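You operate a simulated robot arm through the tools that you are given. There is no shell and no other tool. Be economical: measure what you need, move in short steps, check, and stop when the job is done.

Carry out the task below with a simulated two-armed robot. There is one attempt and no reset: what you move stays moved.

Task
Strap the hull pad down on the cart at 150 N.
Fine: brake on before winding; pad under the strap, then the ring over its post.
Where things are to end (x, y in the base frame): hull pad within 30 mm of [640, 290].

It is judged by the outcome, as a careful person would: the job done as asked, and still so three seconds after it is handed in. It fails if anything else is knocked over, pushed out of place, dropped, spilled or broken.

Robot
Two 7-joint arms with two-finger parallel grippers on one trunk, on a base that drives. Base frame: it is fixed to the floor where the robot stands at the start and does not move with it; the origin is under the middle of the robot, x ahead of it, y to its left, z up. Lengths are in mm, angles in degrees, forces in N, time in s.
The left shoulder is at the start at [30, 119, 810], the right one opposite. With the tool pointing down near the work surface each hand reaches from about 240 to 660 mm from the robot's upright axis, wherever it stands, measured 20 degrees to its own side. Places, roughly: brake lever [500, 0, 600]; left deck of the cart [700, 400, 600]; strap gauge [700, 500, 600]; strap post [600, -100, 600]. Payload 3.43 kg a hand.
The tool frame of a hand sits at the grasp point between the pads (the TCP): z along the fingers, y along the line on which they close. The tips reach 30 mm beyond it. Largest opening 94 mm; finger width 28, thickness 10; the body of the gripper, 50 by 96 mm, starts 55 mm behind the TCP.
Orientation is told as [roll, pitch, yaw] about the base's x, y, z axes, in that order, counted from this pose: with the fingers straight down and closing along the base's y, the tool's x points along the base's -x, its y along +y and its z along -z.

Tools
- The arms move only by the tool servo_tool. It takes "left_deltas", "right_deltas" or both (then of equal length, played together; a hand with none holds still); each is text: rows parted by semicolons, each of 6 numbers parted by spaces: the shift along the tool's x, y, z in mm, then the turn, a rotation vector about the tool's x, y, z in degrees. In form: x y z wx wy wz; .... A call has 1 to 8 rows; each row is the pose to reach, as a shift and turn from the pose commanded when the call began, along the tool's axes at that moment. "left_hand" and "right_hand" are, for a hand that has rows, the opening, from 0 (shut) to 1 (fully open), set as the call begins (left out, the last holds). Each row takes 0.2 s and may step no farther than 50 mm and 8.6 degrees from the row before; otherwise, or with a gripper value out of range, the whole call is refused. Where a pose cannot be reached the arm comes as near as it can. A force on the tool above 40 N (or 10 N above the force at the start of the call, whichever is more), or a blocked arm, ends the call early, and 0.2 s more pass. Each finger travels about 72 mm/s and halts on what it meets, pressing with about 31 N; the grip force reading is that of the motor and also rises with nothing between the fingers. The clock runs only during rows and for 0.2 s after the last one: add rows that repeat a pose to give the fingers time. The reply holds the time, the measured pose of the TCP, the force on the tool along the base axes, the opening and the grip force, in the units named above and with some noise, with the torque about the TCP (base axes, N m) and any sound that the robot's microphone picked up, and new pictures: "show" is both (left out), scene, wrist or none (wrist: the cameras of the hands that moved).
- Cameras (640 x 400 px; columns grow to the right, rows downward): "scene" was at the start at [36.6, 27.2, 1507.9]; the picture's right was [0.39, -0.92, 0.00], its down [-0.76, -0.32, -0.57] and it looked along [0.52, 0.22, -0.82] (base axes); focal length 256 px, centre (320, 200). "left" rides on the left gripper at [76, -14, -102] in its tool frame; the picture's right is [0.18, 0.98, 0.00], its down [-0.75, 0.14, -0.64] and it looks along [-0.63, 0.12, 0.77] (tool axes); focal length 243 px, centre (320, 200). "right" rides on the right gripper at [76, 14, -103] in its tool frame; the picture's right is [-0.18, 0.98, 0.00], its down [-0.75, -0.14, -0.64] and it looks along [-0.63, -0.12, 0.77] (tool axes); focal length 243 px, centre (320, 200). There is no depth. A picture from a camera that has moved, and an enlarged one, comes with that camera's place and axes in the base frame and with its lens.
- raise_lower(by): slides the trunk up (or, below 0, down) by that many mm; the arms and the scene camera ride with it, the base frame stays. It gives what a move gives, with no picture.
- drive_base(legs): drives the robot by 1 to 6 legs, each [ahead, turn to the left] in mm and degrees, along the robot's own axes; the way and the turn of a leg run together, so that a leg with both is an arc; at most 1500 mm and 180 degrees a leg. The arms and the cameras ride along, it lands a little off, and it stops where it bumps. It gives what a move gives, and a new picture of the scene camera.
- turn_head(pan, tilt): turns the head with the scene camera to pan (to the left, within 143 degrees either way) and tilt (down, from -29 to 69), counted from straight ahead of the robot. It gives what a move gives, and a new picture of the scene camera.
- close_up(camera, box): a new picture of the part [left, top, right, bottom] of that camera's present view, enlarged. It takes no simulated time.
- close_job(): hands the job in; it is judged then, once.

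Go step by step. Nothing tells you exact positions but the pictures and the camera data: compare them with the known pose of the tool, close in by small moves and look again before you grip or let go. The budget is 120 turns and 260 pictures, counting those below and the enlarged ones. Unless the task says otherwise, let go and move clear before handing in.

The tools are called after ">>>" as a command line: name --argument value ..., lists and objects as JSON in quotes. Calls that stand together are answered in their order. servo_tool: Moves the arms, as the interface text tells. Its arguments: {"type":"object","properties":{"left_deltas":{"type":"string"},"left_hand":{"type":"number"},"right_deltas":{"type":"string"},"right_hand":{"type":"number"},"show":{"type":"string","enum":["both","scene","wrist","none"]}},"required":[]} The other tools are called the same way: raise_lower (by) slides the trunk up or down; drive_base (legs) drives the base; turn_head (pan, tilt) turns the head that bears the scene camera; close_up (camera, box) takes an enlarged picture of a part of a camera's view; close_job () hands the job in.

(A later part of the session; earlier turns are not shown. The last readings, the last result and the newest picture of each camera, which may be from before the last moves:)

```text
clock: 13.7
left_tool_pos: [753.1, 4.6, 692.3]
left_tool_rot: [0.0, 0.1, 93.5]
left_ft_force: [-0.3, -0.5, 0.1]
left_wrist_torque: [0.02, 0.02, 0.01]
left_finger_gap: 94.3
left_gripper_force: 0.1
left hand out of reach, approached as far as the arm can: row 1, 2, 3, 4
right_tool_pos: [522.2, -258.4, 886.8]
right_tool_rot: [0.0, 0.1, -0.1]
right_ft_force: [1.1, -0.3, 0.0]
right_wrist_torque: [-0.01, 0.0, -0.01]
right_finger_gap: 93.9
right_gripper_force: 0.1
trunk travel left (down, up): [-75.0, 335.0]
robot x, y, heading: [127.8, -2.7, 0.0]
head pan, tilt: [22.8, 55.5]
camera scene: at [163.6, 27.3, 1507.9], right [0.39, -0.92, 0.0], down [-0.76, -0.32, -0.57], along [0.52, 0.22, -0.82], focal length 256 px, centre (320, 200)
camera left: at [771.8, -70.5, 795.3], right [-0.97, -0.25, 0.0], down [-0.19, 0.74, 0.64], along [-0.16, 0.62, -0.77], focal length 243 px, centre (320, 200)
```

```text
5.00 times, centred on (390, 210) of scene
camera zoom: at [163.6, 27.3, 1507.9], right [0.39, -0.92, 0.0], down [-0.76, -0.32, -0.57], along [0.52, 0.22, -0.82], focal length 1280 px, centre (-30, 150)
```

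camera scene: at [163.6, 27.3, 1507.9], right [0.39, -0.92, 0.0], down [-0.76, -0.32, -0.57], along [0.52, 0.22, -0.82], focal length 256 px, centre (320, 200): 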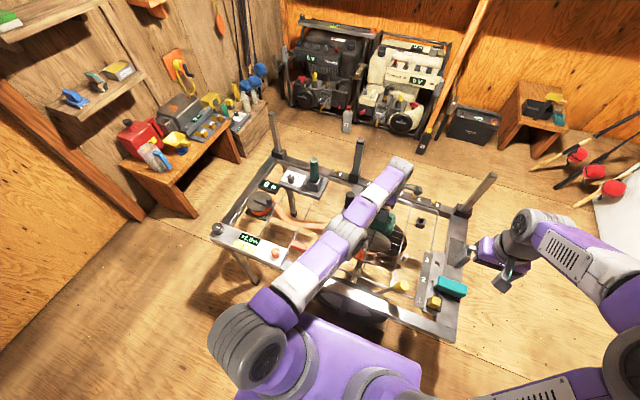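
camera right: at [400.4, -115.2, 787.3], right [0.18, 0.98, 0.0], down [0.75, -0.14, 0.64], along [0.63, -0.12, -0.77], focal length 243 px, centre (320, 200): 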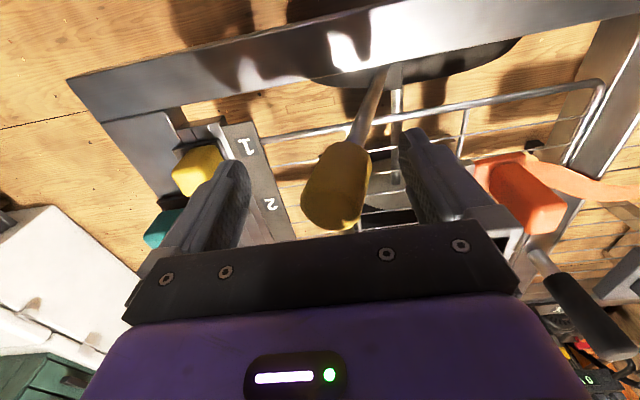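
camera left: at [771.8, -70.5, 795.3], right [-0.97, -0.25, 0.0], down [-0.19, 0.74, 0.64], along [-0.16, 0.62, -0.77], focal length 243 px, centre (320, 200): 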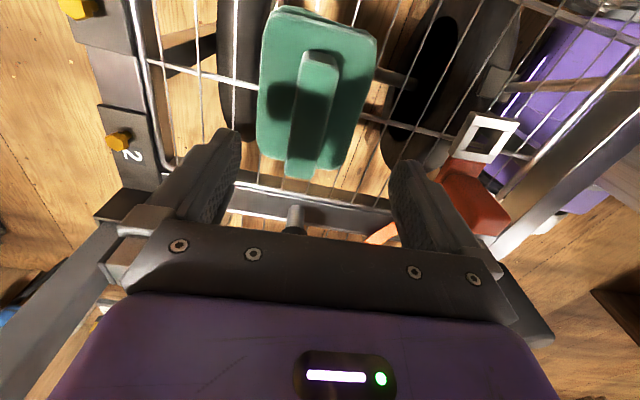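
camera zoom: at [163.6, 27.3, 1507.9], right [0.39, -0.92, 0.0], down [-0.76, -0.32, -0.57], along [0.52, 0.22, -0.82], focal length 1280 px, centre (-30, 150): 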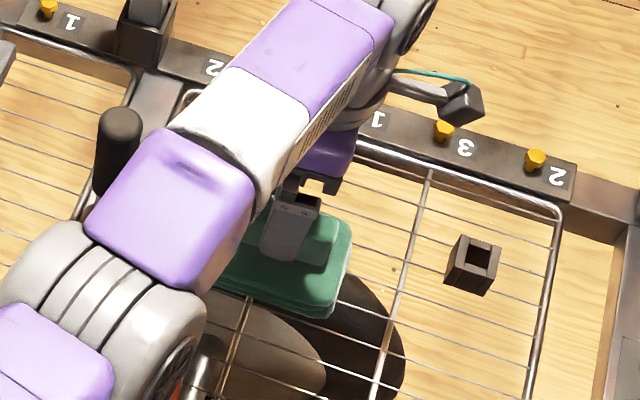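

The arm is at its reach limit; rib is about [763, 4, top ~625]. I drive 30 mm further ahead.

>>> drive_base --legs '[[30, 0]]'

>>> close_up --camera "left" --box '[200, 0, 440, 240]'

```text
clock: 14.5
left_tool_pos: [782.4, 5.2, 693.0]
left_tool_rot: [0.0, 0.0, 93.6]
left_ft_force: [0.4, -0.1, -0.1]
left_wrist_torque: [-0.02, 0.0, 0.0]
left_finger_gap: 94.3
left_gripper_force: 0.1
right_tool_pos: [552.6, -260.1, 886.0]
right_tool_rot: [-0.1, 0.1, 0.0]
right_ft_force: [0.9, -0.7, -0.7]
right_wrist_torque: [-0.03, 0.02, 0.02]
right_finger_gap: 94.1
right_gripper_force: 0.1
trunk travel left (down, up): [-75.0, 335.0]
robot x, y, heading: [156.9, 1.6, 0.1]
head pan, tilt: [22.8, 55.5]
camera scene: at [194.7, 27.2, 1507.8], right [0.39, -0.92, 0.0], down [-0.76, -0.32, -0.57], along [0.52, 0.22, -0.82], focal length 256 px, centre (320, 200)
```

scene: 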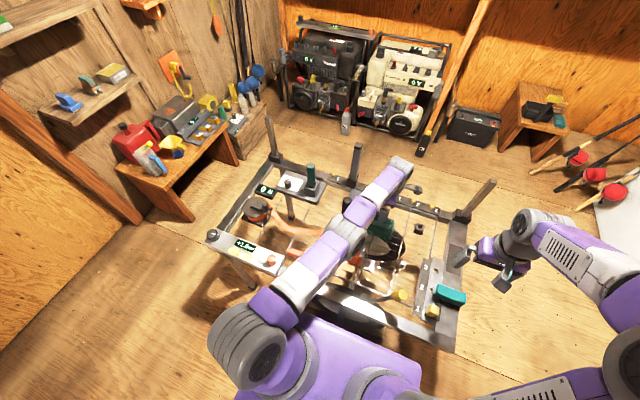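

```text
1.67 times, centred on (320, 120) of left
camera zoom: at [802.3, -70.9, 795.2], right [-0.97, -0.25, 0.0], down [-0.19, 0.74, 0.64], along [-0.16, 0.62, -0.77], focal length 404 px, centre (320, 333)
```

zoom: 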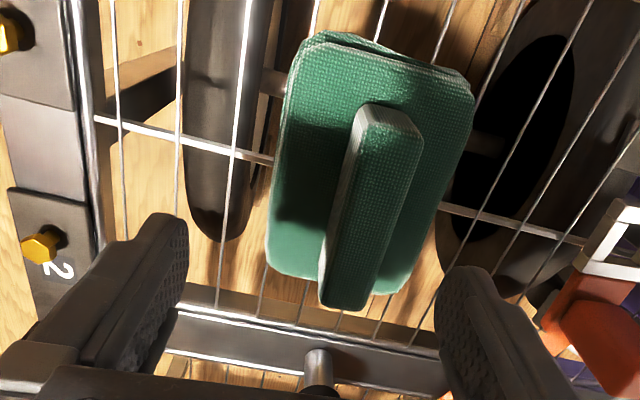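

Rib centre is about [759, 0], top z≈622. I centre over it and lower to grip height, then look.

>>> servo_tool --left_deltas "2.5 23.2 0 0 0 0;2.5 23.2 25 0 0 0;2.5 23.2 45 0 0 0;2.5 23.2 55 0 0 0" --show "wrist"

>>> close_up --camera "scene" --box '[340, 180, 430, 260]'

```text
clock: 15.5
left_tool_pos: [769.6, -0.7, 636.5]
left_tool_rot: [0.2, -0.1, 93.6]
left_ft_force: [-0.1, -0.2, 0.4]
left_wrist_torque: [0.0, 0.02, -0.02]
left_finger_gap: 94.1
left_gripper_force: 0.0
left hand out of reach, approached as far as the arm can: row 1, 2, 3, 4
right_tool_pos: [551.2, -259.6, 885.8]
right_tool_rot: [-0.1, 0.0, 0.0]
right_ft_force: [0.1, -0.4, 0.2]
right_wrist_torque: [-0.02, -0.01, -0.03]
right_finger_gap: 94.0
right_gripper_force: 0.1
trunk travel left (down, up): [-75.0, 335.0]
robot x, y, heading: [155.6, -2.2, 0.3]
head pan, tilt: [22.8, 55.5]
camera left: at [791.1, -75.9, 739.4], right [-0.97, -0.25, 0.0], down [-0.19, 0.74, 0.64], along [-0.16, 0.62, -0.77], focal length 243 px, centre (320, 200)
```

left: 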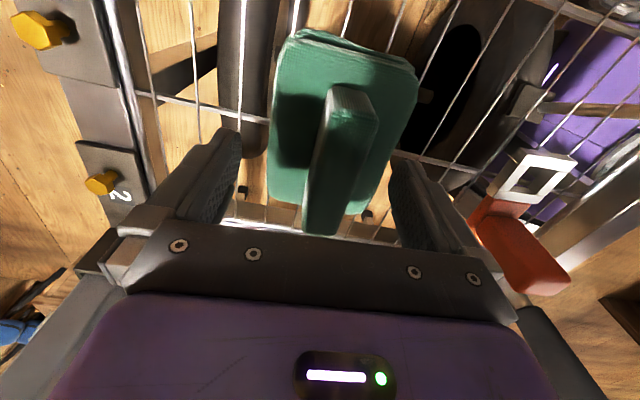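

```text
5.00 times, centred on (385, 220) of scene
camera zoom: at [193.4, 27.2, 1507.9], right [0.39, -0.92, 0.0], down [-0.76, -0.32, -0.57], along [0.52, 0.22, -0.82], focal length 1280 px, centre (-5, 100)
```

zoom: 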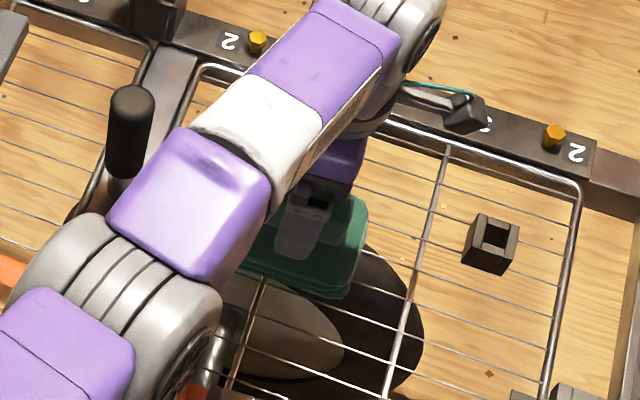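

The rib sits between the fingers but about 13 mm toward -x of centre. I centre and lower slightly.

>>> servo_tool --left_deltas "0 7 0 0 0 0;0 13 3 0 0 0;0 13 6 0 0 0;0 13 6 0 0 0" --show "wrist"

>>> close_up --camera "left" --box '[220, 60, 440, 260]'

```text
clock: 16.5
left_tool_pos: [767.5, -4.8, 628.7]
left_tool_rot: [0.1, 0.0, 93.6]
left_ft_force: [-0.3, -0.7, -0.2]
left_wrist_torque: [-0.03, 0.01, 0.0]
left_finger_gap: 93.9
left_gripper_force: 0.0
left hand out of reach, approached as far as the arm can: row 1, 2, 3, 4
right_tool_pos: [553.3, -259.7, 886.1]
right_tool_rot: [0.0, 0.1, 0.1]
right_ft_force: [0.6, 1.0, -0.5]
right_wrist_torque: [0.03, 0.03, -0.04]
right_finger_gap: 94.1
right_gripper_force: 0.0
trunk travel left (down, up): [-75.0, 335.0]
robot x, y, heading: [156.3, 4.3, -0.2]
head pan, tilt: [22.8, 55.5]
camera left: at [788.0, -80.8, 731.1], right [-0.97, -0.25, 0.0], down [-0.19, 0.74, 0.64], along [-0.16, 0.62, -0.77], focal length 243 px, centre (320, 200)
```

left: 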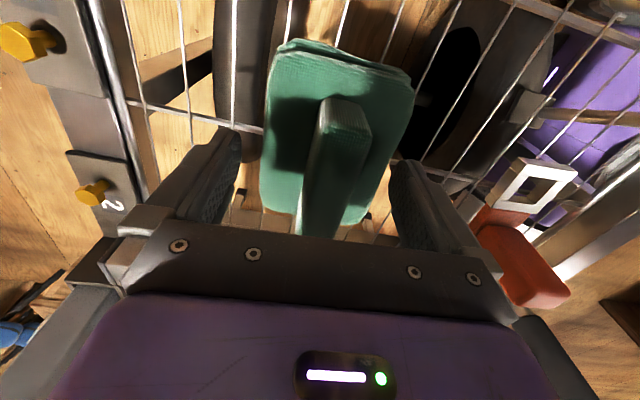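

```text
2.00 times, centred on (330, 160) of left
camera zoom: at [788.0, -80.8, 731.1], right [-0.97, -0.25, 0.0], down [-0.19, 0.74, 0.64], along [-0.16, 0.62, -0.77], focal length 485 px, centre (300, 280)
```

zoom: 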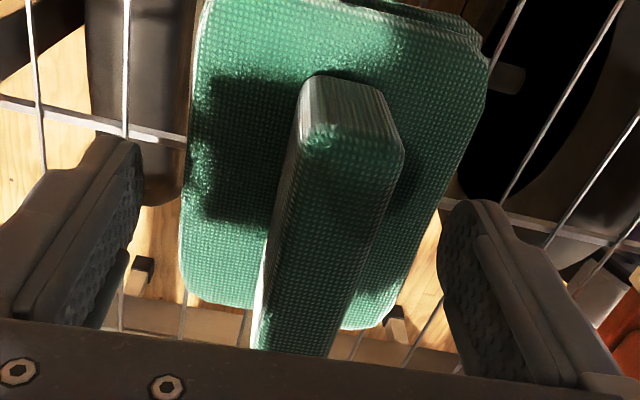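

Rib is ~44 mm tall and well between the fingers (about 6 mm off centre). I go 12 mm lower and close.

>>> servo_tool --left_deltas "0 3 6 0 0 0;0 6 12 0 0 0;0 6 12 0 0 0" --show "none"

>>> servo_tool --left_deltas "0 0 0 0 0 0;0 0 0 0 0 0;0 0 0 0 0 0;0 0 0 0 0 0" --left_hand 0 --show "wrist"

```text
clock: 17.3
left_tool_pos: [765.4, -6.5, 614.5]
left_tool_rot: [0.1, 0.0, 93.6]
left_ft_force: [-0.7, -0.3, 0.4]
left_wrist_torque: [-0.01, 0.02, 0.02]
left_finger_gap: 94.0
left_gripper_force: 0.0
left hand out of reach, approached as far as the arm can: row 2, 3
right_tool_pos: [552.9, -259.3, 886.4]
right_tool_rot: [0.1, 0.0, 0.1]
right_ft_force: [0.3, 0.7, 0.0]
right_wrist_torque: [0.03, -0.02, 0.01]
right_finger_gap: 94.3
right_gripper_force: 0.1
trunk travel left (down, up): [-75.0, 335.0]
robot x, y, heading: [157.2, 2.9, -0.1]
head pan, tilt: [22.8, 55.5]
```

```text
clock: 18.3
left_tool_pos: [765.7, -7.2, 615.7]
left_tool_rot: [0.1, -0.1, 93.6]
left_ft_force: [0.1, -0.6, -0.2]
left_wrist_torque: [0.01, -0.06, -0.06]
left_finger_gap: 30.2
left_gripper_force: 30.9
right_tool_pos: [552.2, -259.5, 886.2]
right_tool_rot: [0.0, 0.1, 0.0]
right_ft_force: [-0.4, 0.3, 0.3]
right_wrist_torque: [0.02, -0.01, -0.04]
right_finger_gap: 94.0
right_gripper_force: 0.1
trunk travel left (down, up): [-75.0, 335.0]
robot x, y, heading: [155.8, 2.1, 0.2]
head pan, tilt: [22.8, 55.5]
camera left: at [784.7, -82.4, 718.6], right [-0.97, -0.25, 0.0], down [-0.19, 0.74, 0.64], along [-0.16, 0.62, -0.77], focal length 243 px, centre (320, 200)
```

left: 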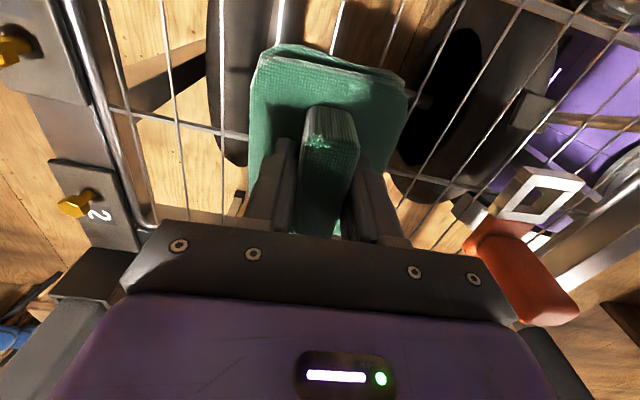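

Gripped: gap 30 mm, 31 N. I lift the pad straight up.

>>> servo_tool --left_deltas "0 0 -10 0 0 0;0 0 -40 0 0 0;0 0 -80 0 0 0;0 0 -120 0 0 0;0 0 -160 0 0 0" --show "both"

```text
clock: 19.5
left_tool_pos: [778.5, -12.7, 778.8]
left_tool_rot: [0.1, 0.1, 93.5]
left_ft_force: [-0.1, 0.0, -2.3]
left_wrist_torque: [0.01, 0.0, 0.01]
left_finger_gap: 30.1
left_gripper_force: 31.1
left hand out of reach, approached as far as the arm can: row 2, 3, 4, 5
right_tool_pos: [552.0, -260.0, 886.9]
right_tool_rot: [0.0, 0.1, -0.1]
right_ft_force: [-1.0, -0.7, -0.9]
right_wrist_torque: [-0.03, 0.01, 0.01]
right_finger_gap: 93.9
right_gripper_force: 0.1
trunk travel left (down, up): [-75.0, 335.0]
robot x, y, heading: [156.5, -0.8, -0.0]
head pan, tilt: [22.8, 55.5]
camera scene: at [193.2, 27.3, 1507.9], right [0.39, -0.92, 0.0], down [-0.76, -0.32, -0.57], along [0.52, 0.22, -0.82], focal length 256 px, centre (320, 200)
camera left: at [798.3, -87.6, 880.5], right [-0.97, -0.25, 0.0], down [-0.19, 0.74, 0.64], along [-0.16, 0.62, -0.77], focal length 243 px, centre (320, 200)
```

scene: 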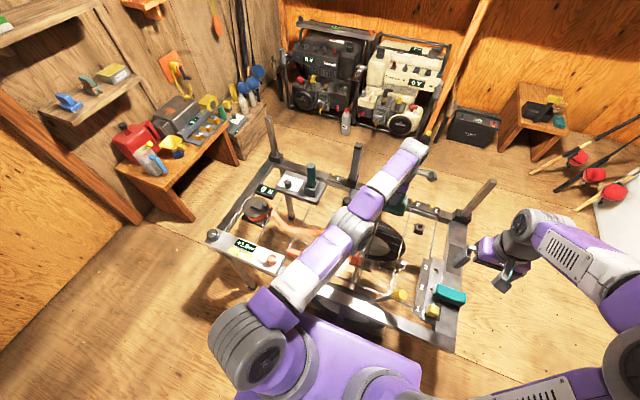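
left: 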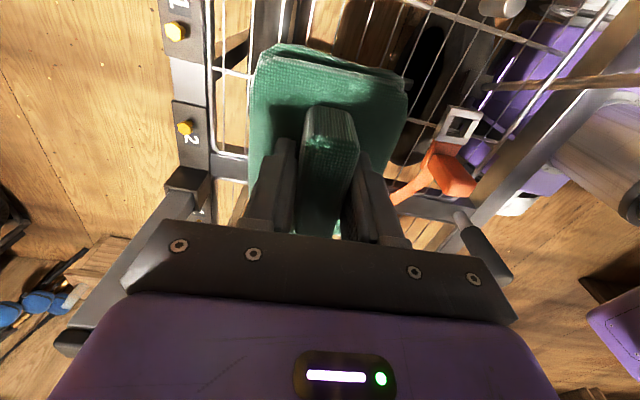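

The pad is held. I carry it toward -x first, between the two black handles, then toward +y over the left deck.

>>> servo_tool --left_deltas "-2 42 -10 0 0 0;-5 84 -20 0 0 0;-8 125 -25 0 0 0;-56 122 -25 0 0 0;-104 119 -25 0 0 0;-152 116 -25 0 0 0;-200 113 -25 0 0 0;-248 110 -25 0 0 0" --show "both"

>>> close_up --camera "scene" --box '[220, 170, 380, 280]'

```text
clock: 21.3
left_tool_pos: [801.9, 241.4, 801.5]
left_tool_rot: [0.1, 0.1, 93.6]
left_ft_force: [-0.9, 0.4, -1.4]
left_wrist_torque: [-0.03, 0.01, -0.01]
left_finger_gap: 30.0
left_gripper_force: 31.1
left hand out of reach, approached as far as the arm can: row 1, 2, 3, 4, 5, 6, 7, 8
right_tool_pos: [552.4, -258.6, 887.2]
right_tool_rot: [0.0, 0.1, -0.1]
right_ft_force: [-0.5, -0.5, 0.6]
right_wrist_torque: [0.04, 0.02, 0.01]
right_finger_gap: 94.2
right_gripper_force: 0.0
trunk travel left (down, up): [-75.0, 335.0]
robot x, y, heading: [155.0, 0.8, 0.2]
head pan, tilt: [22.8, 55.5]
camera scene: at [193.6, 28.4, 1507.8], right [0.39, -0.92, 0.0], down [-0.76, -0.32, -0.57], along [0.52, 0.22, -0.82], focal length 256 px, centre (320, 200)
camera left: at [821.8, 167.3, 904.0], right [-0.97, -0.25, 0.0], down [-0.19, 0.74, 0.64], along [-0.16, 0.62, -0.77], focal length 243 px, centre (320, 200)
```

scene: 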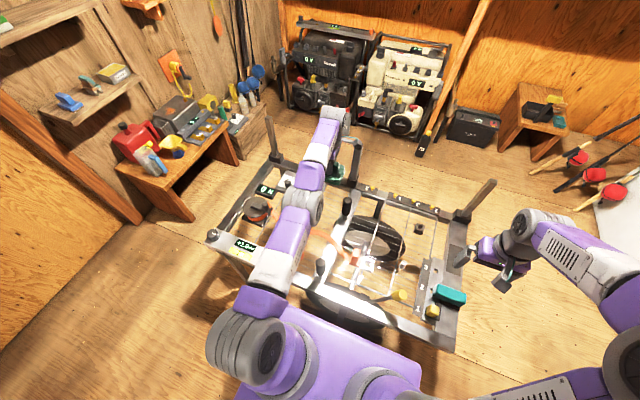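
left: 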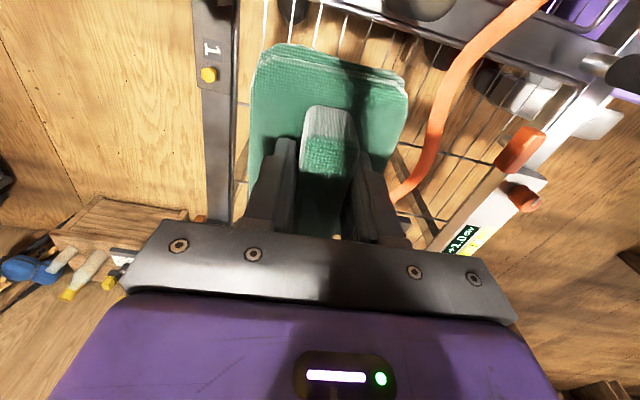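

```text
3.64 times, centred on (300, 225) of scene
camera zoom: at [193.6, 28.4, 1507.8], right [0.39, -0.92, 0.0], down [-0.76, -0.32, -0.57], along [0.52, 0.22, -0.82], focal length 931 px, centre (393, 109)
```

zoom: 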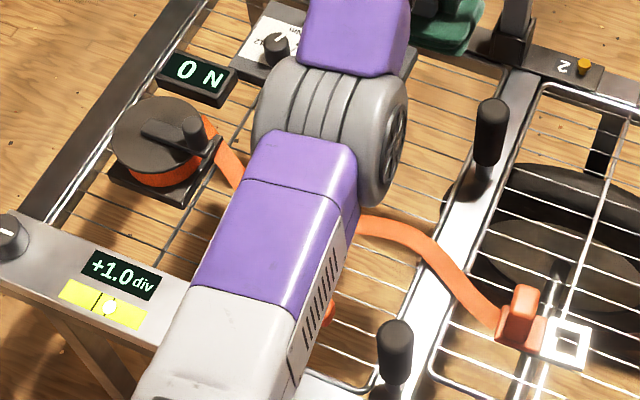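

The hand followed a drifted command and sits at x≈802; nothing was touched. I move it toward -x and see how it follows.

>>> servo_tool --left_deltas "0 45 0 0 0 0;0 90 0 0 0 0;0 135 0 0 0 0" --show "none"

```text
clock: 22.1
left_tool_pos: [800.8, 243.7, 814.0]
left_tool_rot: [0.1, 0.0, 93.6]
left_ft_force: [-0.4, -0.5, -1.5]
left_wrist_torque: [-0.01, 0.0, -0.02]
left_finger_gap: 30.4
left_gripper_force: 30.7
left hand out of reach, approached as far as the arm can: row 1, 2, 3
right_tool_pos: [552.1, -259.3, 886.1]
right_tool_rot: [0.0, 0.0, 0.0]
right_ft_force: [0.3, 0.3, 0.1]
right_wrist_torque: [-0.03, -0.02, -0.01]
right_finger_gap: 94.1
right_gripper_force: 0.1
trunk travel left (down, up): [-75.0, 335.0]
robot x, y, heading: [155.1, -0.8, -0.2]
head pan, tilt: [22.8, 55.5]
```

The arm seems stuck straight at full extension. I try an upward move combined with some turn to unlock the elbow.

>>> servo_tool --left_deltas "0 0 -45 0 0 6;0 0 -90 0 0 12;0 0 -90 0 0 18" --show "scene"

```text
clock: 22.9
left_tool_pos: [785.1, 246.2, 907.7]
left_tool_rot: [0.1, 0.0, 78.5]
left_ft_force: [0.6, 0.3, -1.2]
left_wrist_torque: [-0.03, 0.0, 0.0]
left_finger_gap: 30.1
left_gripper_force: 30.9
left hand out of reach, approached as far as the arm can: row 1, 2, 3
right_tool_pos: [553.1, -259.5, 886.9]
right_tool_rot: [0.0, 0.0, 0.0]
right_ft_force: [0.7, -0.5, 0.3]
right_wrist_torque: [0.01, 0.01, -0.03]
right_finger_gap: 93.9
right_gripper_force: 0.0
trunk travel left (down, up): [-75.0, 335.0]
robot x, y, heading: [157.9, 0.5, 0.0]
head pan, tilt: [22.8, 55.5]
camera scene: at [194.0, 27.2, 1507.8], right [0.39, -0.92, 0.0], down [-0.76, -0.32, -0.57], along [0.52, 0.22, -0.82], focal length 256 px, centre (320, 200)
```

scene: 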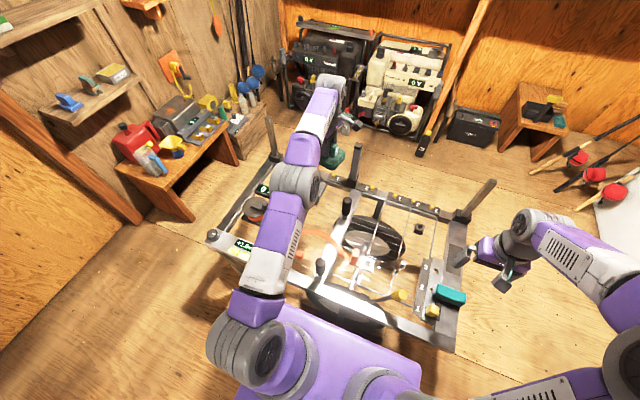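

>>> servo_tool --left_deltas "0 45 0 0 0 0;0 45 0 0 0 0;0 45 0 0 0 0;0 45 0 0 0 0;0 45 0 0 0 0;0 45 0 0 0 0" --show "none"

```text
clock: 24.3
left_tool_pos: [739.4, 257.9, 907.2]
left_tool_rot: [0.1, 0.0, 78.6]
left_ft_force: [1.0, 0.5, -2.3]
left_wrist_torque: [-0.02, 0.03, -0.01]
left_finger_gap: 30.1
left_gripper_force: 31.2
right_tool_pos: [552.2, -260.1, 886.5]
right_tool_rot: [0.0, 0.1, -0.1]
right_ft_force: [0.3, 0.1, 0.0]
right_wrist_torque: [0.0, 0.02, 0.04]
right_finger_gap: 94.1
right_gripper_force: 0.1
trunk travel left (down, up): [-75.0, 335.0]
robot x, y, heading: [157.0, -1.8, -0.1]
head pan, tilt: [22.8, 55.5]
```

Now it tracks properly. I move to above the target spot [650, 278] while turning back toward yaw 90.

>>> servo_tool --left_deltas "-1 45 0 0 0 0;-2 91 0 0 0 0;-2 91 0 0 0 -6;-2 91 0 0 0 -12" --show "both"

>>> close_up --camera "scene" --box '[200, 140, 380, 280]'

```text
clock: 25.3
left_tool_pos: [651.9, 276.2, 907.5]
left_tool_rot: [0.0, 0.0, 90.7]
left_ft_force: [0.2, -0.6, -2.7]
left_wrist_torque: [-0.02, 0.02, -0.01]
left_finger_gap: 30.2
left_gripper_force: 30.9
right_tool_pos: [553.3, -259.3, 886.9]
right_tool_rot: [-0.1, 0.0, 0.0]
right_ft_force: [0.3, -0.5, 0.4]
right_wrist_torque: [0.02, 0.01, -0.03]
right_finger_gap: 94.0
right_gripper_force: 0.1
trunk travel left (down, up): [-75.0, 335.0]
robot x, y, heading: [159.8, 1.4, -0.1]
head pan, tilt: [22.8, 55.5]
camera scene: at [193.3, 27.3, 1507.9], right [0.39, -0.92, 0.0], down [-0.76, -0.32, -0.57], along [0.52, 0.22, -0.82], focal length 256 px, centre (320, 200)
camera left: at [667.2, 201.1, 1010.5], right [-0.98, -0.2, 0.0], down [-0.15, 0.75, 0.64], along [-0.13, 0.63, -0.77], focal length 243 px, centre (320, 200)
```

scene: 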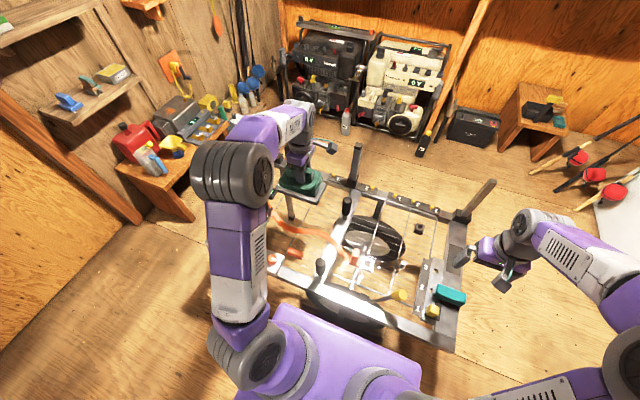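
left: 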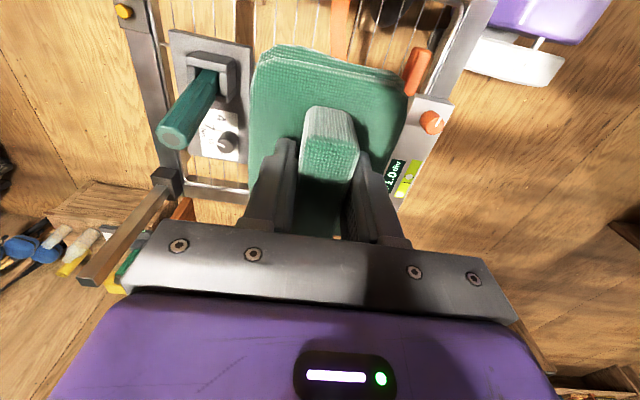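

```text
2.86 times, centred on (290, 210) of scene
camera zoom: at [193.3, 27.3, 1507.9], right [0.39, -0.92, 0.0], down [-0.76, -0.32, -0.57], along [0.52, 0.22, -0.82], focal length 731 px, centre (406, 171)
```

zoom: 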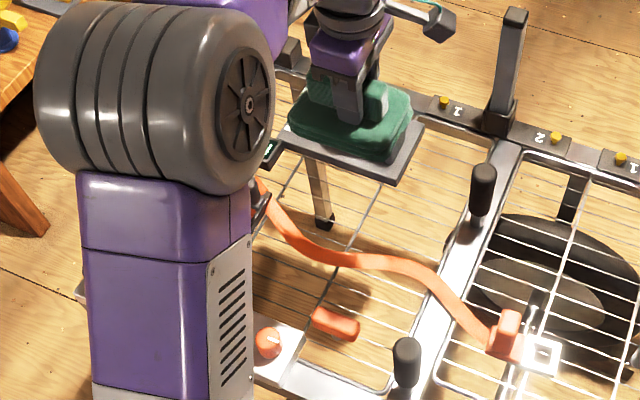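

The strap currently lies right across the target spot (x≈625 at y=290), so it must be lifted aside before the pad goes down. I hold the pad high and send the right hand over the strap's orange grip.

>>> servo_tool --right_deltas "0 45 5 0 0 0;0 90 15 0 0 0;0 135 30 0 0 0;-5 180 45 0 0 0;-10 220 60 0 0 0;-20 260 75 0 0 0;-30 290 80 0 0 0" --show "both"

>>> close_up --camera "right" --box '[220, 0, 440, 200]'

```text
clock: 26.9
left_tool_pos: [651.4, 277.8, 907.9]
left_tool_rot: [0.0, 0.1, 90.6]
left_ft_force: [0.2, 0.2, -2.5]
left_wrist_torque: [-0.04, 0.0, 0.0]
left_finger_gap: 30.2
left_gripper_force: 31.4
right_tool_pos: [583.2, 27.9, 804.8]
right_tool_rot: [0.1, 0.0, 0.0]
right_ft_force: [-0.3, -1.3, -0.5]
right_wrist_torque: [0.02, 0.01, -0.01]
right_finger_gap: 93.9
right_gripper_force: 0.1
trunk travel left (down, up): [-75.0, 335.0]
robot x, y, heading: [156.9, -0.9, 0.0]
head pan, tilt: [22.8, 55.5]
camera scene: at [193.6, 27.7, 1507.9], right [0.39, -0.92, 0.0], down [-0.76, -0.32, -0.57], along [0.52, 0.22, -0.82], focal length 256 px, centre (320, 200)
camera right: at [506.9, 44.1, 907.9], right [0.18, 0.98, 0.0], down [0.75, -0.14, 0.64], along [0.63, -0.12, -0.77], focal length 243 px, centre (320, 200)
```

scene: 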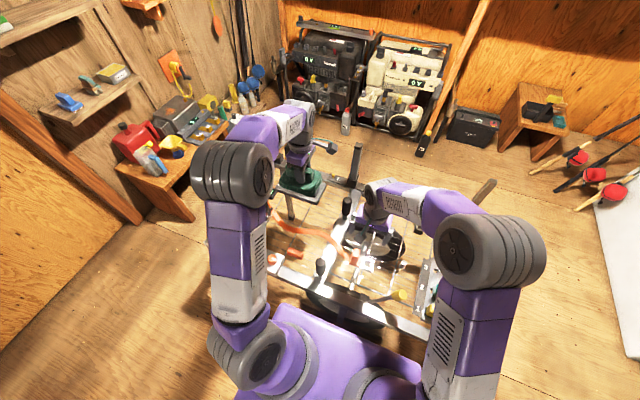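
right: 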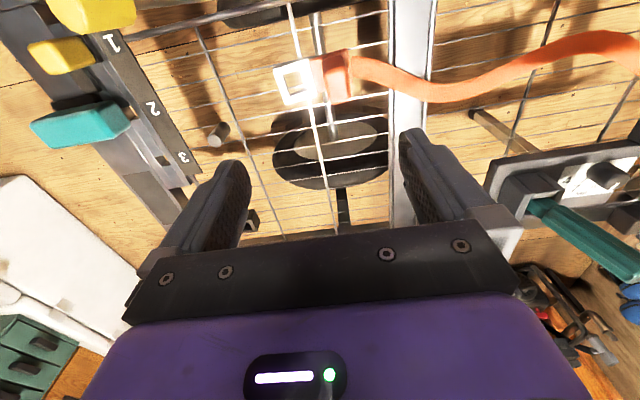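

```text
2.00 times, centred on (330, 100) of right
camera zoom: at [506.9, 44.1, 907.9], right [0.18, 0.98, 0.0], down [0.75, -0.14, 0.64], along [0.63, -0.12, -0.77], focal length 485 px, centre (300, 400)
```

zoom: 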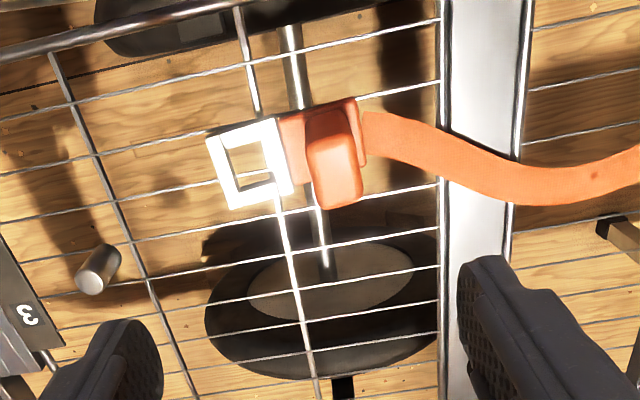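

The grip tab is near [605, 48], top z≈580; ring near [590, -5]; post near [635, -124]. I lower the right hand over the tab and check again.

>>> servo_tool --right_deltas "-11 10 30 0 0 0;-22 19 75 0 0 0;-22 19 120 0 0 0;-22 19 155 0 0 0" --show "wrist"

>>> close_up --camera "right" --box '[220, 60, 440, 240]'

>>> close_up --camera "scene" --box '[320, 220, 410, 290]'

```text
clock: 27.9
left_tool_pos: [651.9, 278.3, 907.5]
left_tool_rot: [0.0, 0.1, 90.7]
left_ft_force: [1.0, -0.6, -2.0]
left_wrist_torque: [-0.01, 0.02, 0.04]
left_finger_gap: 29.9
left_gripper_force: 31.2
right_tool_pos: [605.8, 47.0, 651.8]
right_tool_rot: [0.1, 0.0, -0.1]
right_ft_force: [-0.3, -0.3, -1.8]
right_wrist_torque: [0.0, 0.03, 0.01]
right_finger_gap: 94.0
right_gripper_force: 0.0
trunk travel left (down, up): [-75.0, 335.0]
robot x, y, heading: [156.7, 0.7, 0.1]
head pan, tilt: [22.8, 55.5]
camera right: at [529.5, 61.2, 753.7], right [0.18, 0.98, 0.0], down [0.75, -0.14, 0.64], along [0.63, -0.12, -0.77], focal length 243 px, centre (320, 200)
```

right: 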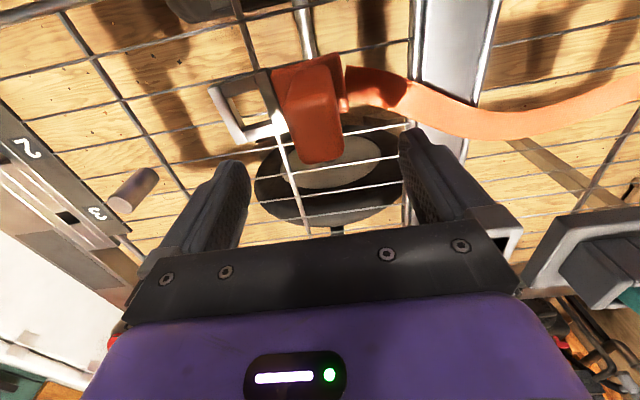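

```text
2.22 times, centred on (330, 150) of right
camera zoom: at [529.5, 61.2, 753.7], right [0.18, 0.98, 0.0], down [0.75, -0.14, 0.64], along [0.63, -0.12, -0.77], focal length 539 px, centre (298, 311)
```

zoom: 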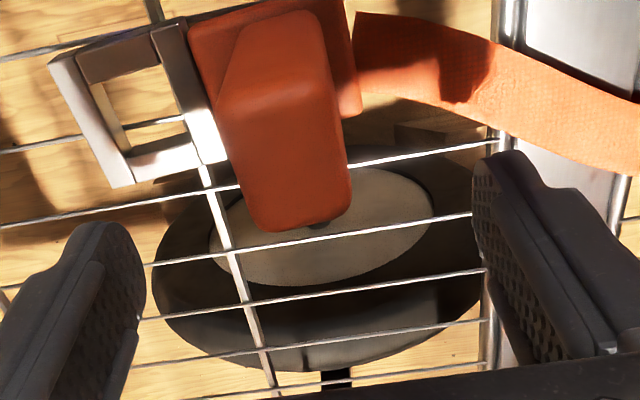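

```text
5.71 times, centred on (365, 255) of scene
camera zoom: at [193.9, 27.4, 1507.9], right [0.39, -0.92, 0.0], down [-0.76, -0.32, -0.57], along [0.52, 0.22, -0.82], focal length 1463 px, centre (63, -114)
```

zoom: 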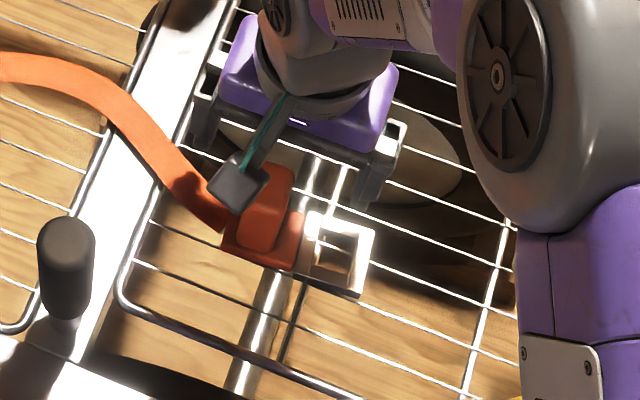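

The tab is centred between the fingers. I lower to about TCP z 605 (tips ~575, above ring and base plate) and look.

>>> servo_tool --right_deltas "0 0 20 0 0 0;0 0 35 0 0 0;0 0 46 0 0 0" --show "wrist"

>>> close_up --camera "scene" --box '[330, 220, 400, 280]'

```text
clock: 28.7
left_tool_pos: [652.8, 277.1, 907.6]
left_tool_rot: [0.0, 0.0, 90.6]
left_ft_force: [-0.5, -0.7, -1.9]
left_wrist_torque: [-0.04, -0.03, 0.01]
left_finger_gap: 30.2
left_gripper_force: 31.1
right_tool_pos: [604.7, 46.4, 606.0]
right_tool_rot: [-0.1, 0.0, 0.0]
right_ft_force: [0.3, 0.3, -0.2]
right_wrist_torque: [-0.02, 0.0, -0.02]
right_finger_gap: 93.8
right_gripper_force: 0.1
trunk travel left (down, up): [-75.0, 335.0]
robot x, y, heading: [155.9, -3.4, -0.0]
head pan, tilt: [22.8, 55.5]
camera right: at [529.1, 61.7, 708.1], right [0.18, 0.98, 0.0], down [0.75, -0.14, 0.64], along [0.63, -0.12, -0.77], focal length 243 px, centre (320, 200)
```

right: 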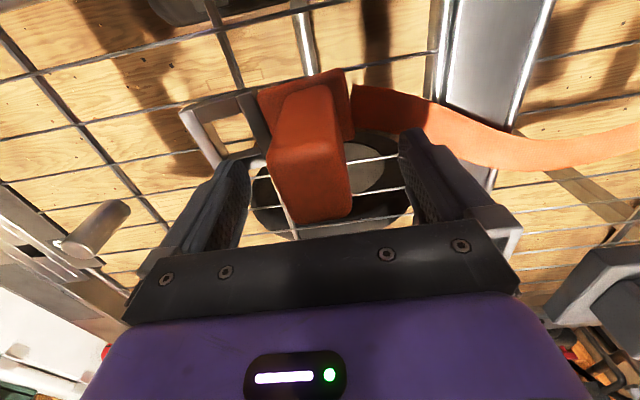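

```text
6.67 times, centred on (365, 250) of scene
camera zoom: at [193.6, 27.4, 1507.9], right [0.39, -0.92, 0.0], down [-0.76, -0.32, -0.57], along [0.52, 0.22, -0.82], focal length 1706 px, centre (20, -133)
```

zoom: 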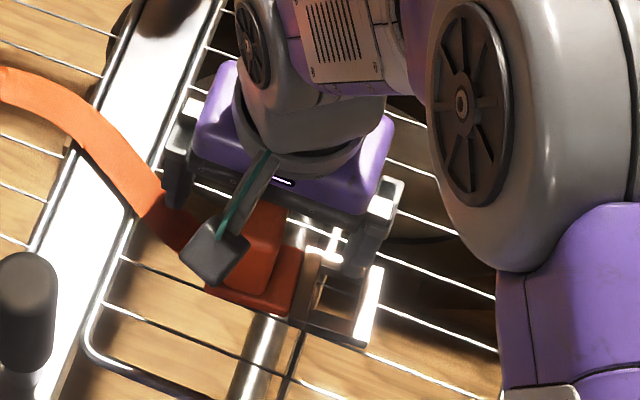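

The tab's top is about level with the TCP and well centred. I close the right hand on it.

>>> servo_tool --right_deltas "0 -3 2 0 0 0;0 -3 2 0 0 0;0 -3 2 0 0 0;0 -3 2 0 0 0" --right_hand 0 --show "wrist"

```text
clock: 29.7
left_tool_pos: [651.3, 277.6, 908.2]
left_tool_rot: [-0.1, 0.0, 90.6]
left_ft_force: [0.7, 0.2, -1.9]
left_wrist_torque: [-0.02, 0.0, 0.02]
left_finger_gap: 30.0
left_gripper_force: 30.9
right_tool_pos: [604.7, 44.5, 603.8]
right_tool_rot: [0.1, 0.0, 0.1]
right_ft_force: [0.5, -1.5, 0.4]
right_wrist_torque: [0.01, -0.07, 0.02]
right_finger_gap: 29.5
right_gripper_force: 31.6
trunk travel left (down, up): [-75.0, 335.0]
robot x, y, heading: [159.2, 0.5, -0.1]
head pan, tilt: [22.8, 55.5]
camera right: at [528.6, 59.0, 705.7], right [0.18, 0.98, 0.0], down [0.75, -0.14, 0.64], along [0.63, -0.12, -0.77], focal length 243 px, centre (320, 200)
```

right: 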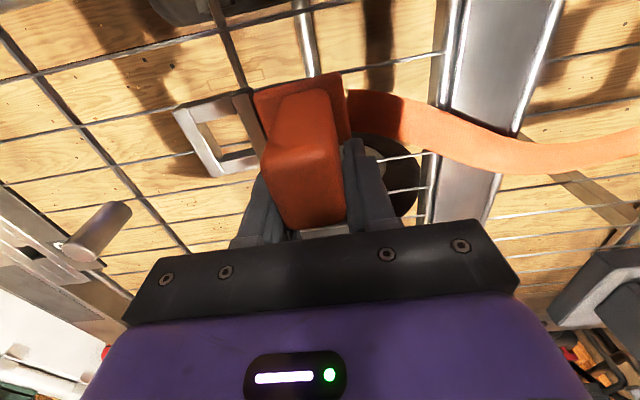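

Tab gripped (29.5 mm, 31 N). I lift it and look how the strap behaves.

>>> servo_tool --right_deltas "0 0 -20 0 0 0;0 0 -50 0 0 0;20 0 -90 0 0 0" --show "both"

>>> close_up --camera "scene" --box '[250, 180, 400, 290]'

```text
clock: 30.5
left_tool_pos: [651.0, 278.3, 907.6]
left_tool_rot: [0.0, 0.0, 90.6]
left_ft_force: [-1.0, -0.2, -1.8]
left_wrist_torque: [0.0, -0.02, -0.04]
left_finger_gap: 30.0
left_gripper_force: 31.2
right_tool_pos: [583.3, 44.7, 693.8]
right_tool_rot: [0.0, 0.1, 0.1]
right_ft_force: [0.5, -0.1, -0.9]
right_wrist_torque: [0.03, -0.04, 0.0]
right_finger_gap: 29.3
right_gripper_force: 31.2
trunk travel left (down, up): [-75.0, 335.0]
robot x, y, heading: [156.3, 1.3, -0.3]
head pan, tilt: [22.8, 55.5]
camera scene: at [192.7, 27.3, 1507.9], right [0.39, -0.92, 0.0], down [-0.76, -0.32, -0.57], along [0.52, 0.22, -0.82], focal length 256 px, centre (320, 200)
camera right: at [508.2, 60.2, 795.2], right [0.18, 0.98, 0.0], down [0.75, -0.14, 0.64], along [0.63, -0.12, -0.77], focal length 243 px, centre (320, 200)
```

scene: 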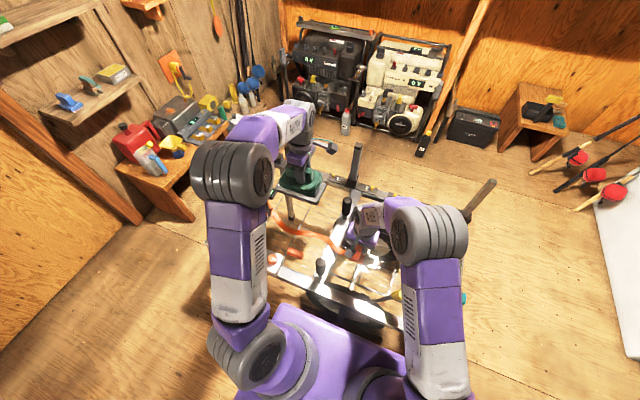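
right: 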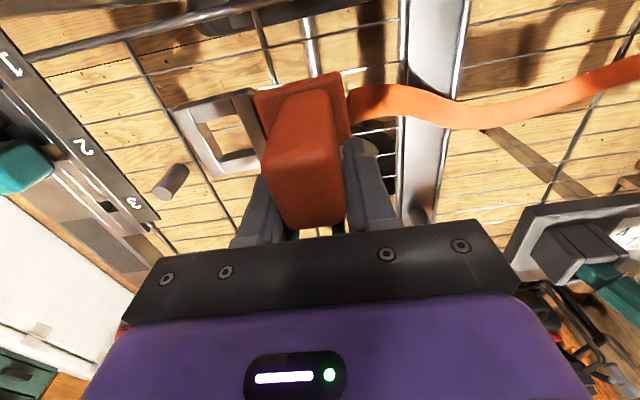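

```text
3.64 times, centred on (325, 235) of scene
camera zoom: at [192.7, 27.3, 1507.9], right [0.39, -0.92, 0.0], down [-0.76, -0.32, -0.57], along [0.52, 0.22, -0.82], focal length 931 px, centre (302, 73)
```

zoom: 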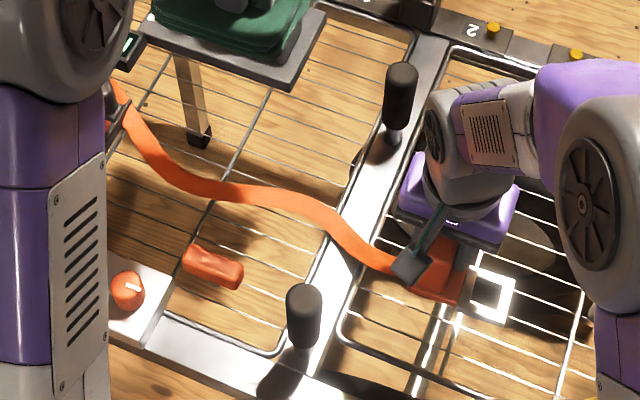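

Strap follows without force. I carry it on to about [475, 60, 800] so that the strap clears the target spot.

>>> servo_tool --right_deltas "30 4 -30 0 0 0;60 8 -60 0 0 0;90 12 -90 0 0 0;110 15 -110 0 0 0;110 15 -110 0 0 0" --show "both"

>>> close_up --camera "scene" --box '[250, 170, 400, 290]'

>>> close_up --camera "left" --box '[200, 0, 500, 220]'

```text
clock: 31.7
left_tool_pos: [652.3, 276.8, 907.6]
left_tool_rot: [-0.1, 0.1, 90.7]
left_ft_force: [-1.1, -0.6, -1.1]
left_wrist_torque: [-0.02, 0.05, -0.04]
left_finger_gap: 30.3
left_gripper_force: 31.2
right_tool_pos: [473.5, 62.2, 803.3]
right_tool_rot: [0.0, 0.0, 0.0]
right_ft_force: [0.6, 0.5, -1.0]
right_wrist_torque: [0.03, 0.01, 0.02]
right_finger_gap: 29.6
right_gripper_force: 31.0
trunk travel left (down, up): [-75.0, 335.0]
robot x, y, heading: [158.3, 0.5, -0.2]
head pan, tilt: [22.8, 55.5]
camera scene: at [193.8, 27.4, 1507.8], right [0.39, -0.92, 0.0], down [-0.76, -0.32, -0.57], along [0.52, 0.22, -0.82], focal length 256 px, centre (320, 200)
camera right: at [396.9, 77.8, 905.9], right [0.18, 0.98, 0.0], down [0.75, -0.14, 0.64], along [0.63, -0.12, -0.77], focal length 243 px, centre (320, 200)
```

scene: 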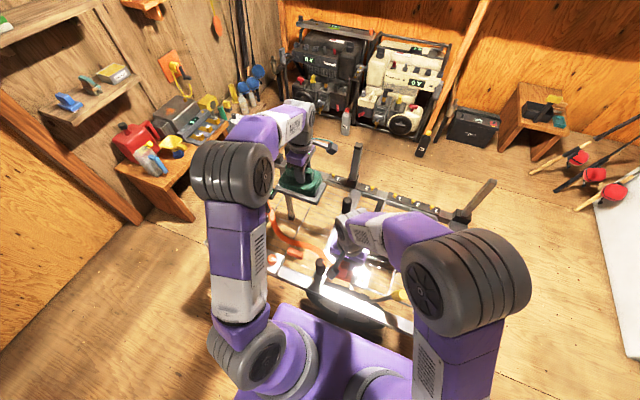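
right: 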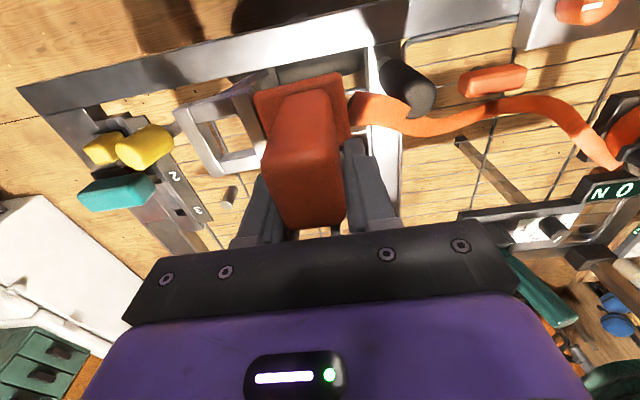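

```text
3.33 times, centred on (325, 230) of scene
camera zoom: at [193.8, 27.4, 1507.8], right [0.39, -0.92, 0.0], down [-0.76, -0.32, -0.57], along [0.52, 0.22, -0.82], focal length 853 px, centre (303, 100)
```

zoom: 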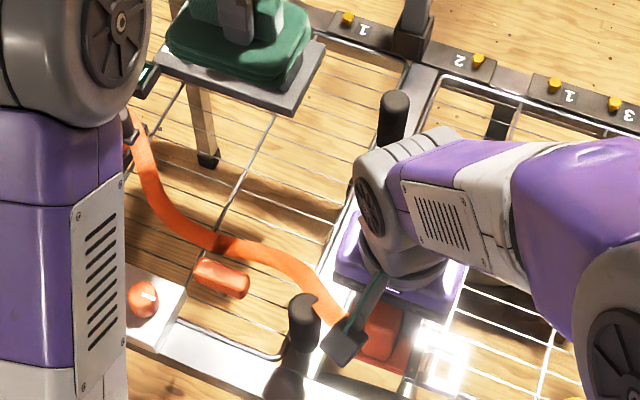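

```text
1.82 times, centred on (350, 110) of left
camera zoom: at [667.6, 201.1, 1010.2], right [-0.98, -0.19, 0.0], down [-0.15, 0.75, 0.64], along [-0.13, 0.63, -0.77], focal length 441 px, centre (266, 364)
```

zoom: 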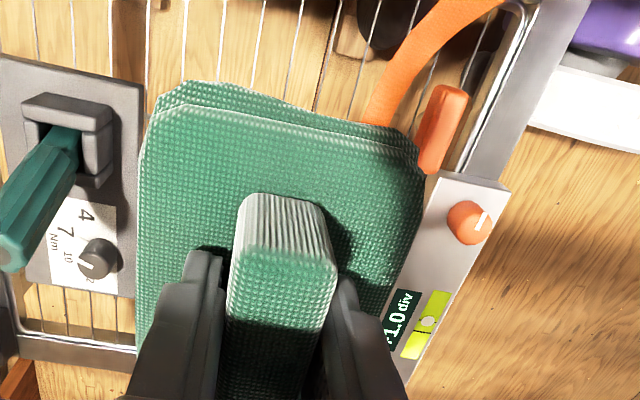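

The strap now lies at x≈560 for y≈290, clear of the pad spot. I lower the pad at [642, 277] (TCP) to just above the deck.

>>> servo_tool --left_deltas "0 10 40 0 0 0;0 10 85 0 0 0;0 10 130 0 0 0;0 10 175 0 0 0;0 10 215 0 0 0;0 10 245 0 0 0;0 10 265 0 0 0" --show "both"

>>> close_up --camera "left" --box '[200, 0, 500, 220]'

>>> close_up --camera "scene" --box '[250, 170, 360, 270]'

```text
clock: 33.3
left_tool_pos: [640.0, 277.1, 642.0]
left_tool_rot: [0.0, 0.0, 90.6]
left_ft_force: [0.5, 0.2, -2.4]
left_wrist_torque: [0.02, 0.0, -0.02]
left_finger_gap: 30.0
left_gripper_force: 31.5
right_tool_pos: [473.4, 63.0, 803.2]
right_tool_rot: [0.0, 0.0, 0.0]
right_ft_force: [0.8, -0.1, -1.6]
right_wrist_torque: [0.0, -0.02, -0.01]
right_finger_gap: 29.5
right_gripper_force: 31.0
trunk travel left (down, up): [-75.0, 335.0]
robot x, y, heading: [156.7, -0.1, 0.0]
head pan, tilt: [22.8, 55.5]
camera scene: at [193.8, 27.4, 1507.9], right [0.39, -0.92, 0.0], down [-0.76, -0.32, -0.57], along [0.52, 0.22, -0.82], focal length 256 px, centre (320, 200)
camera left: at [655.5, 200.2, 745.5], right [-0.98, -0.19, 0.0], down [-0.15, 0.75, 0.64], along [-0.12, 0.63, -0.77], focal length 243 px, centre (320, 200)
```

scene: 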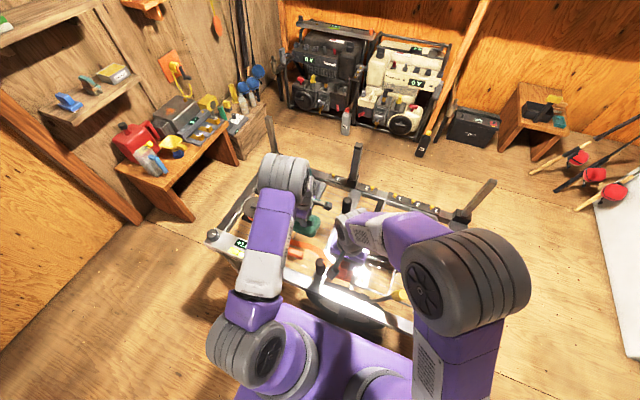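
left: 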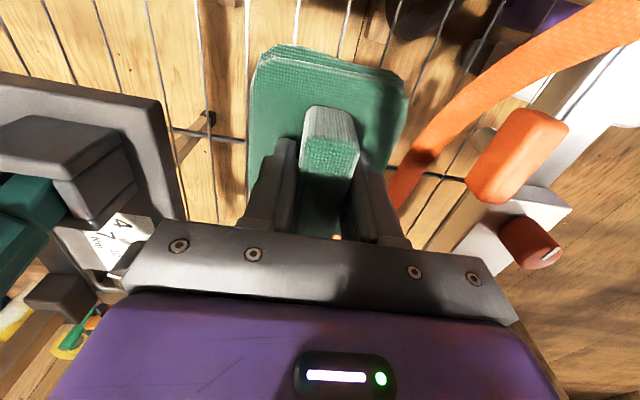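

```text
1.82 times, centred on (350, 110) of left
camera zoom: at [655.5, 200.2, 745.5], right [-0.98, -0.19, 0.0], down [-0.15, 0.75, 0.64], along [-0.12, 0.63, -0.77], focal length 441 px, centre (266, 364)
```

zoom: 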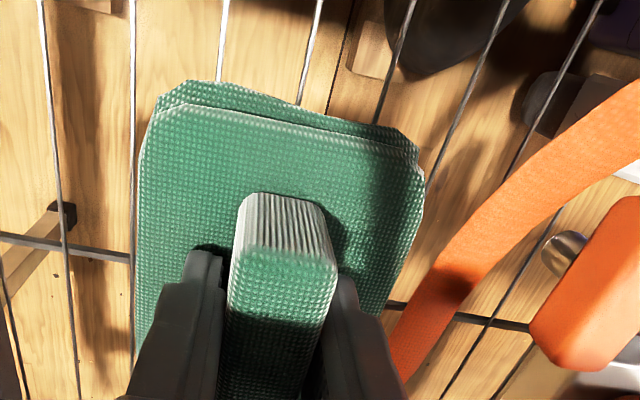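

```text
4.00 times, centred on (305, 220) of scene
camera zoom: at [193.8, 27.4, 1507.9], right [0.39, -0.92, 0.0], down [-0.76, -0.32, -0.57], along [0.52, 0.22, -0.82], focal length 1024 px, centre (380, 120)
```

zoom: 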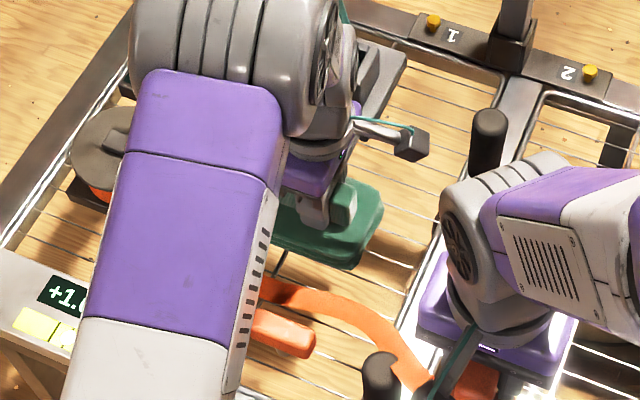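

The strap is clear on the -x side. I lower the last ~26 mm gently.

>>> servo_tool --left_deltas "0 0 10 0 0 0;0 0 18 0 0 0;0 0 23 0 0 0;0 0 26 0 0 0" --show "none"

```text
clock: 34.3
left_tool_pos: [638.9, 276.2, 617.1]
left_tool_rot: [0.0, 0.0, 90.6]
left_ft_force: [0.0, 0.0, -1.6]
left_wrist_torque: [-0.02, 0.0, -0.02]
left_finger_gap: 30.1
left_gripper_force: 30.7
right_tool_pos: [473.9, 63.3, 803.0]
right_tool_rot: [-0.1, 0.0, 0.0]
right_ft_force: [0.3, -0.3, -0.1]
right_wrist_torque: [0.0, -0.02, -0.01]
right_finger_gap: 29.5
right_gripper_force: 30.5
trunk travel left (down, up): [-75.0, 335.0]
robot x, y, heading: [156.5, -4.2, 0.0]
head pan, tilt: [22.8, 55.5]
```

>>> servo_tool --left_deltas "0 0 1.5 0 0 0;0 0 2.5 0 0 0;0 0 3 0 0 0" --show "none"

```text
clock: 35.1
left_tool_pos: [641.5, 276.6, 616.4]
left_tool_rot: [-0.2, 0.0, 90.5]
left_ft_force: [-3.5, -1.5, 12.2]
left_wrist_torque: [0.4, 0.2, 0.1]
left_finger_gap: 30.1
left_gripper_force: 31.0
right_tool_pos: [471.3, 63.2, 803.9]
right_tool_rot: [0.0, -0.1, 0.0]
right_ft_force: [0.0, -0.1, 0.0]
right_wrist_torque: [0.0, 0.01, 0.0]
right_finger_gap: 29.6
right_gripper_force: 30.5
trunk travel left (down, up): [-75.0, 335.0]
robot x, y, heading: [158.0, 1.8, 0.4]
head pan, tilt: [22.8, 55.5]
```

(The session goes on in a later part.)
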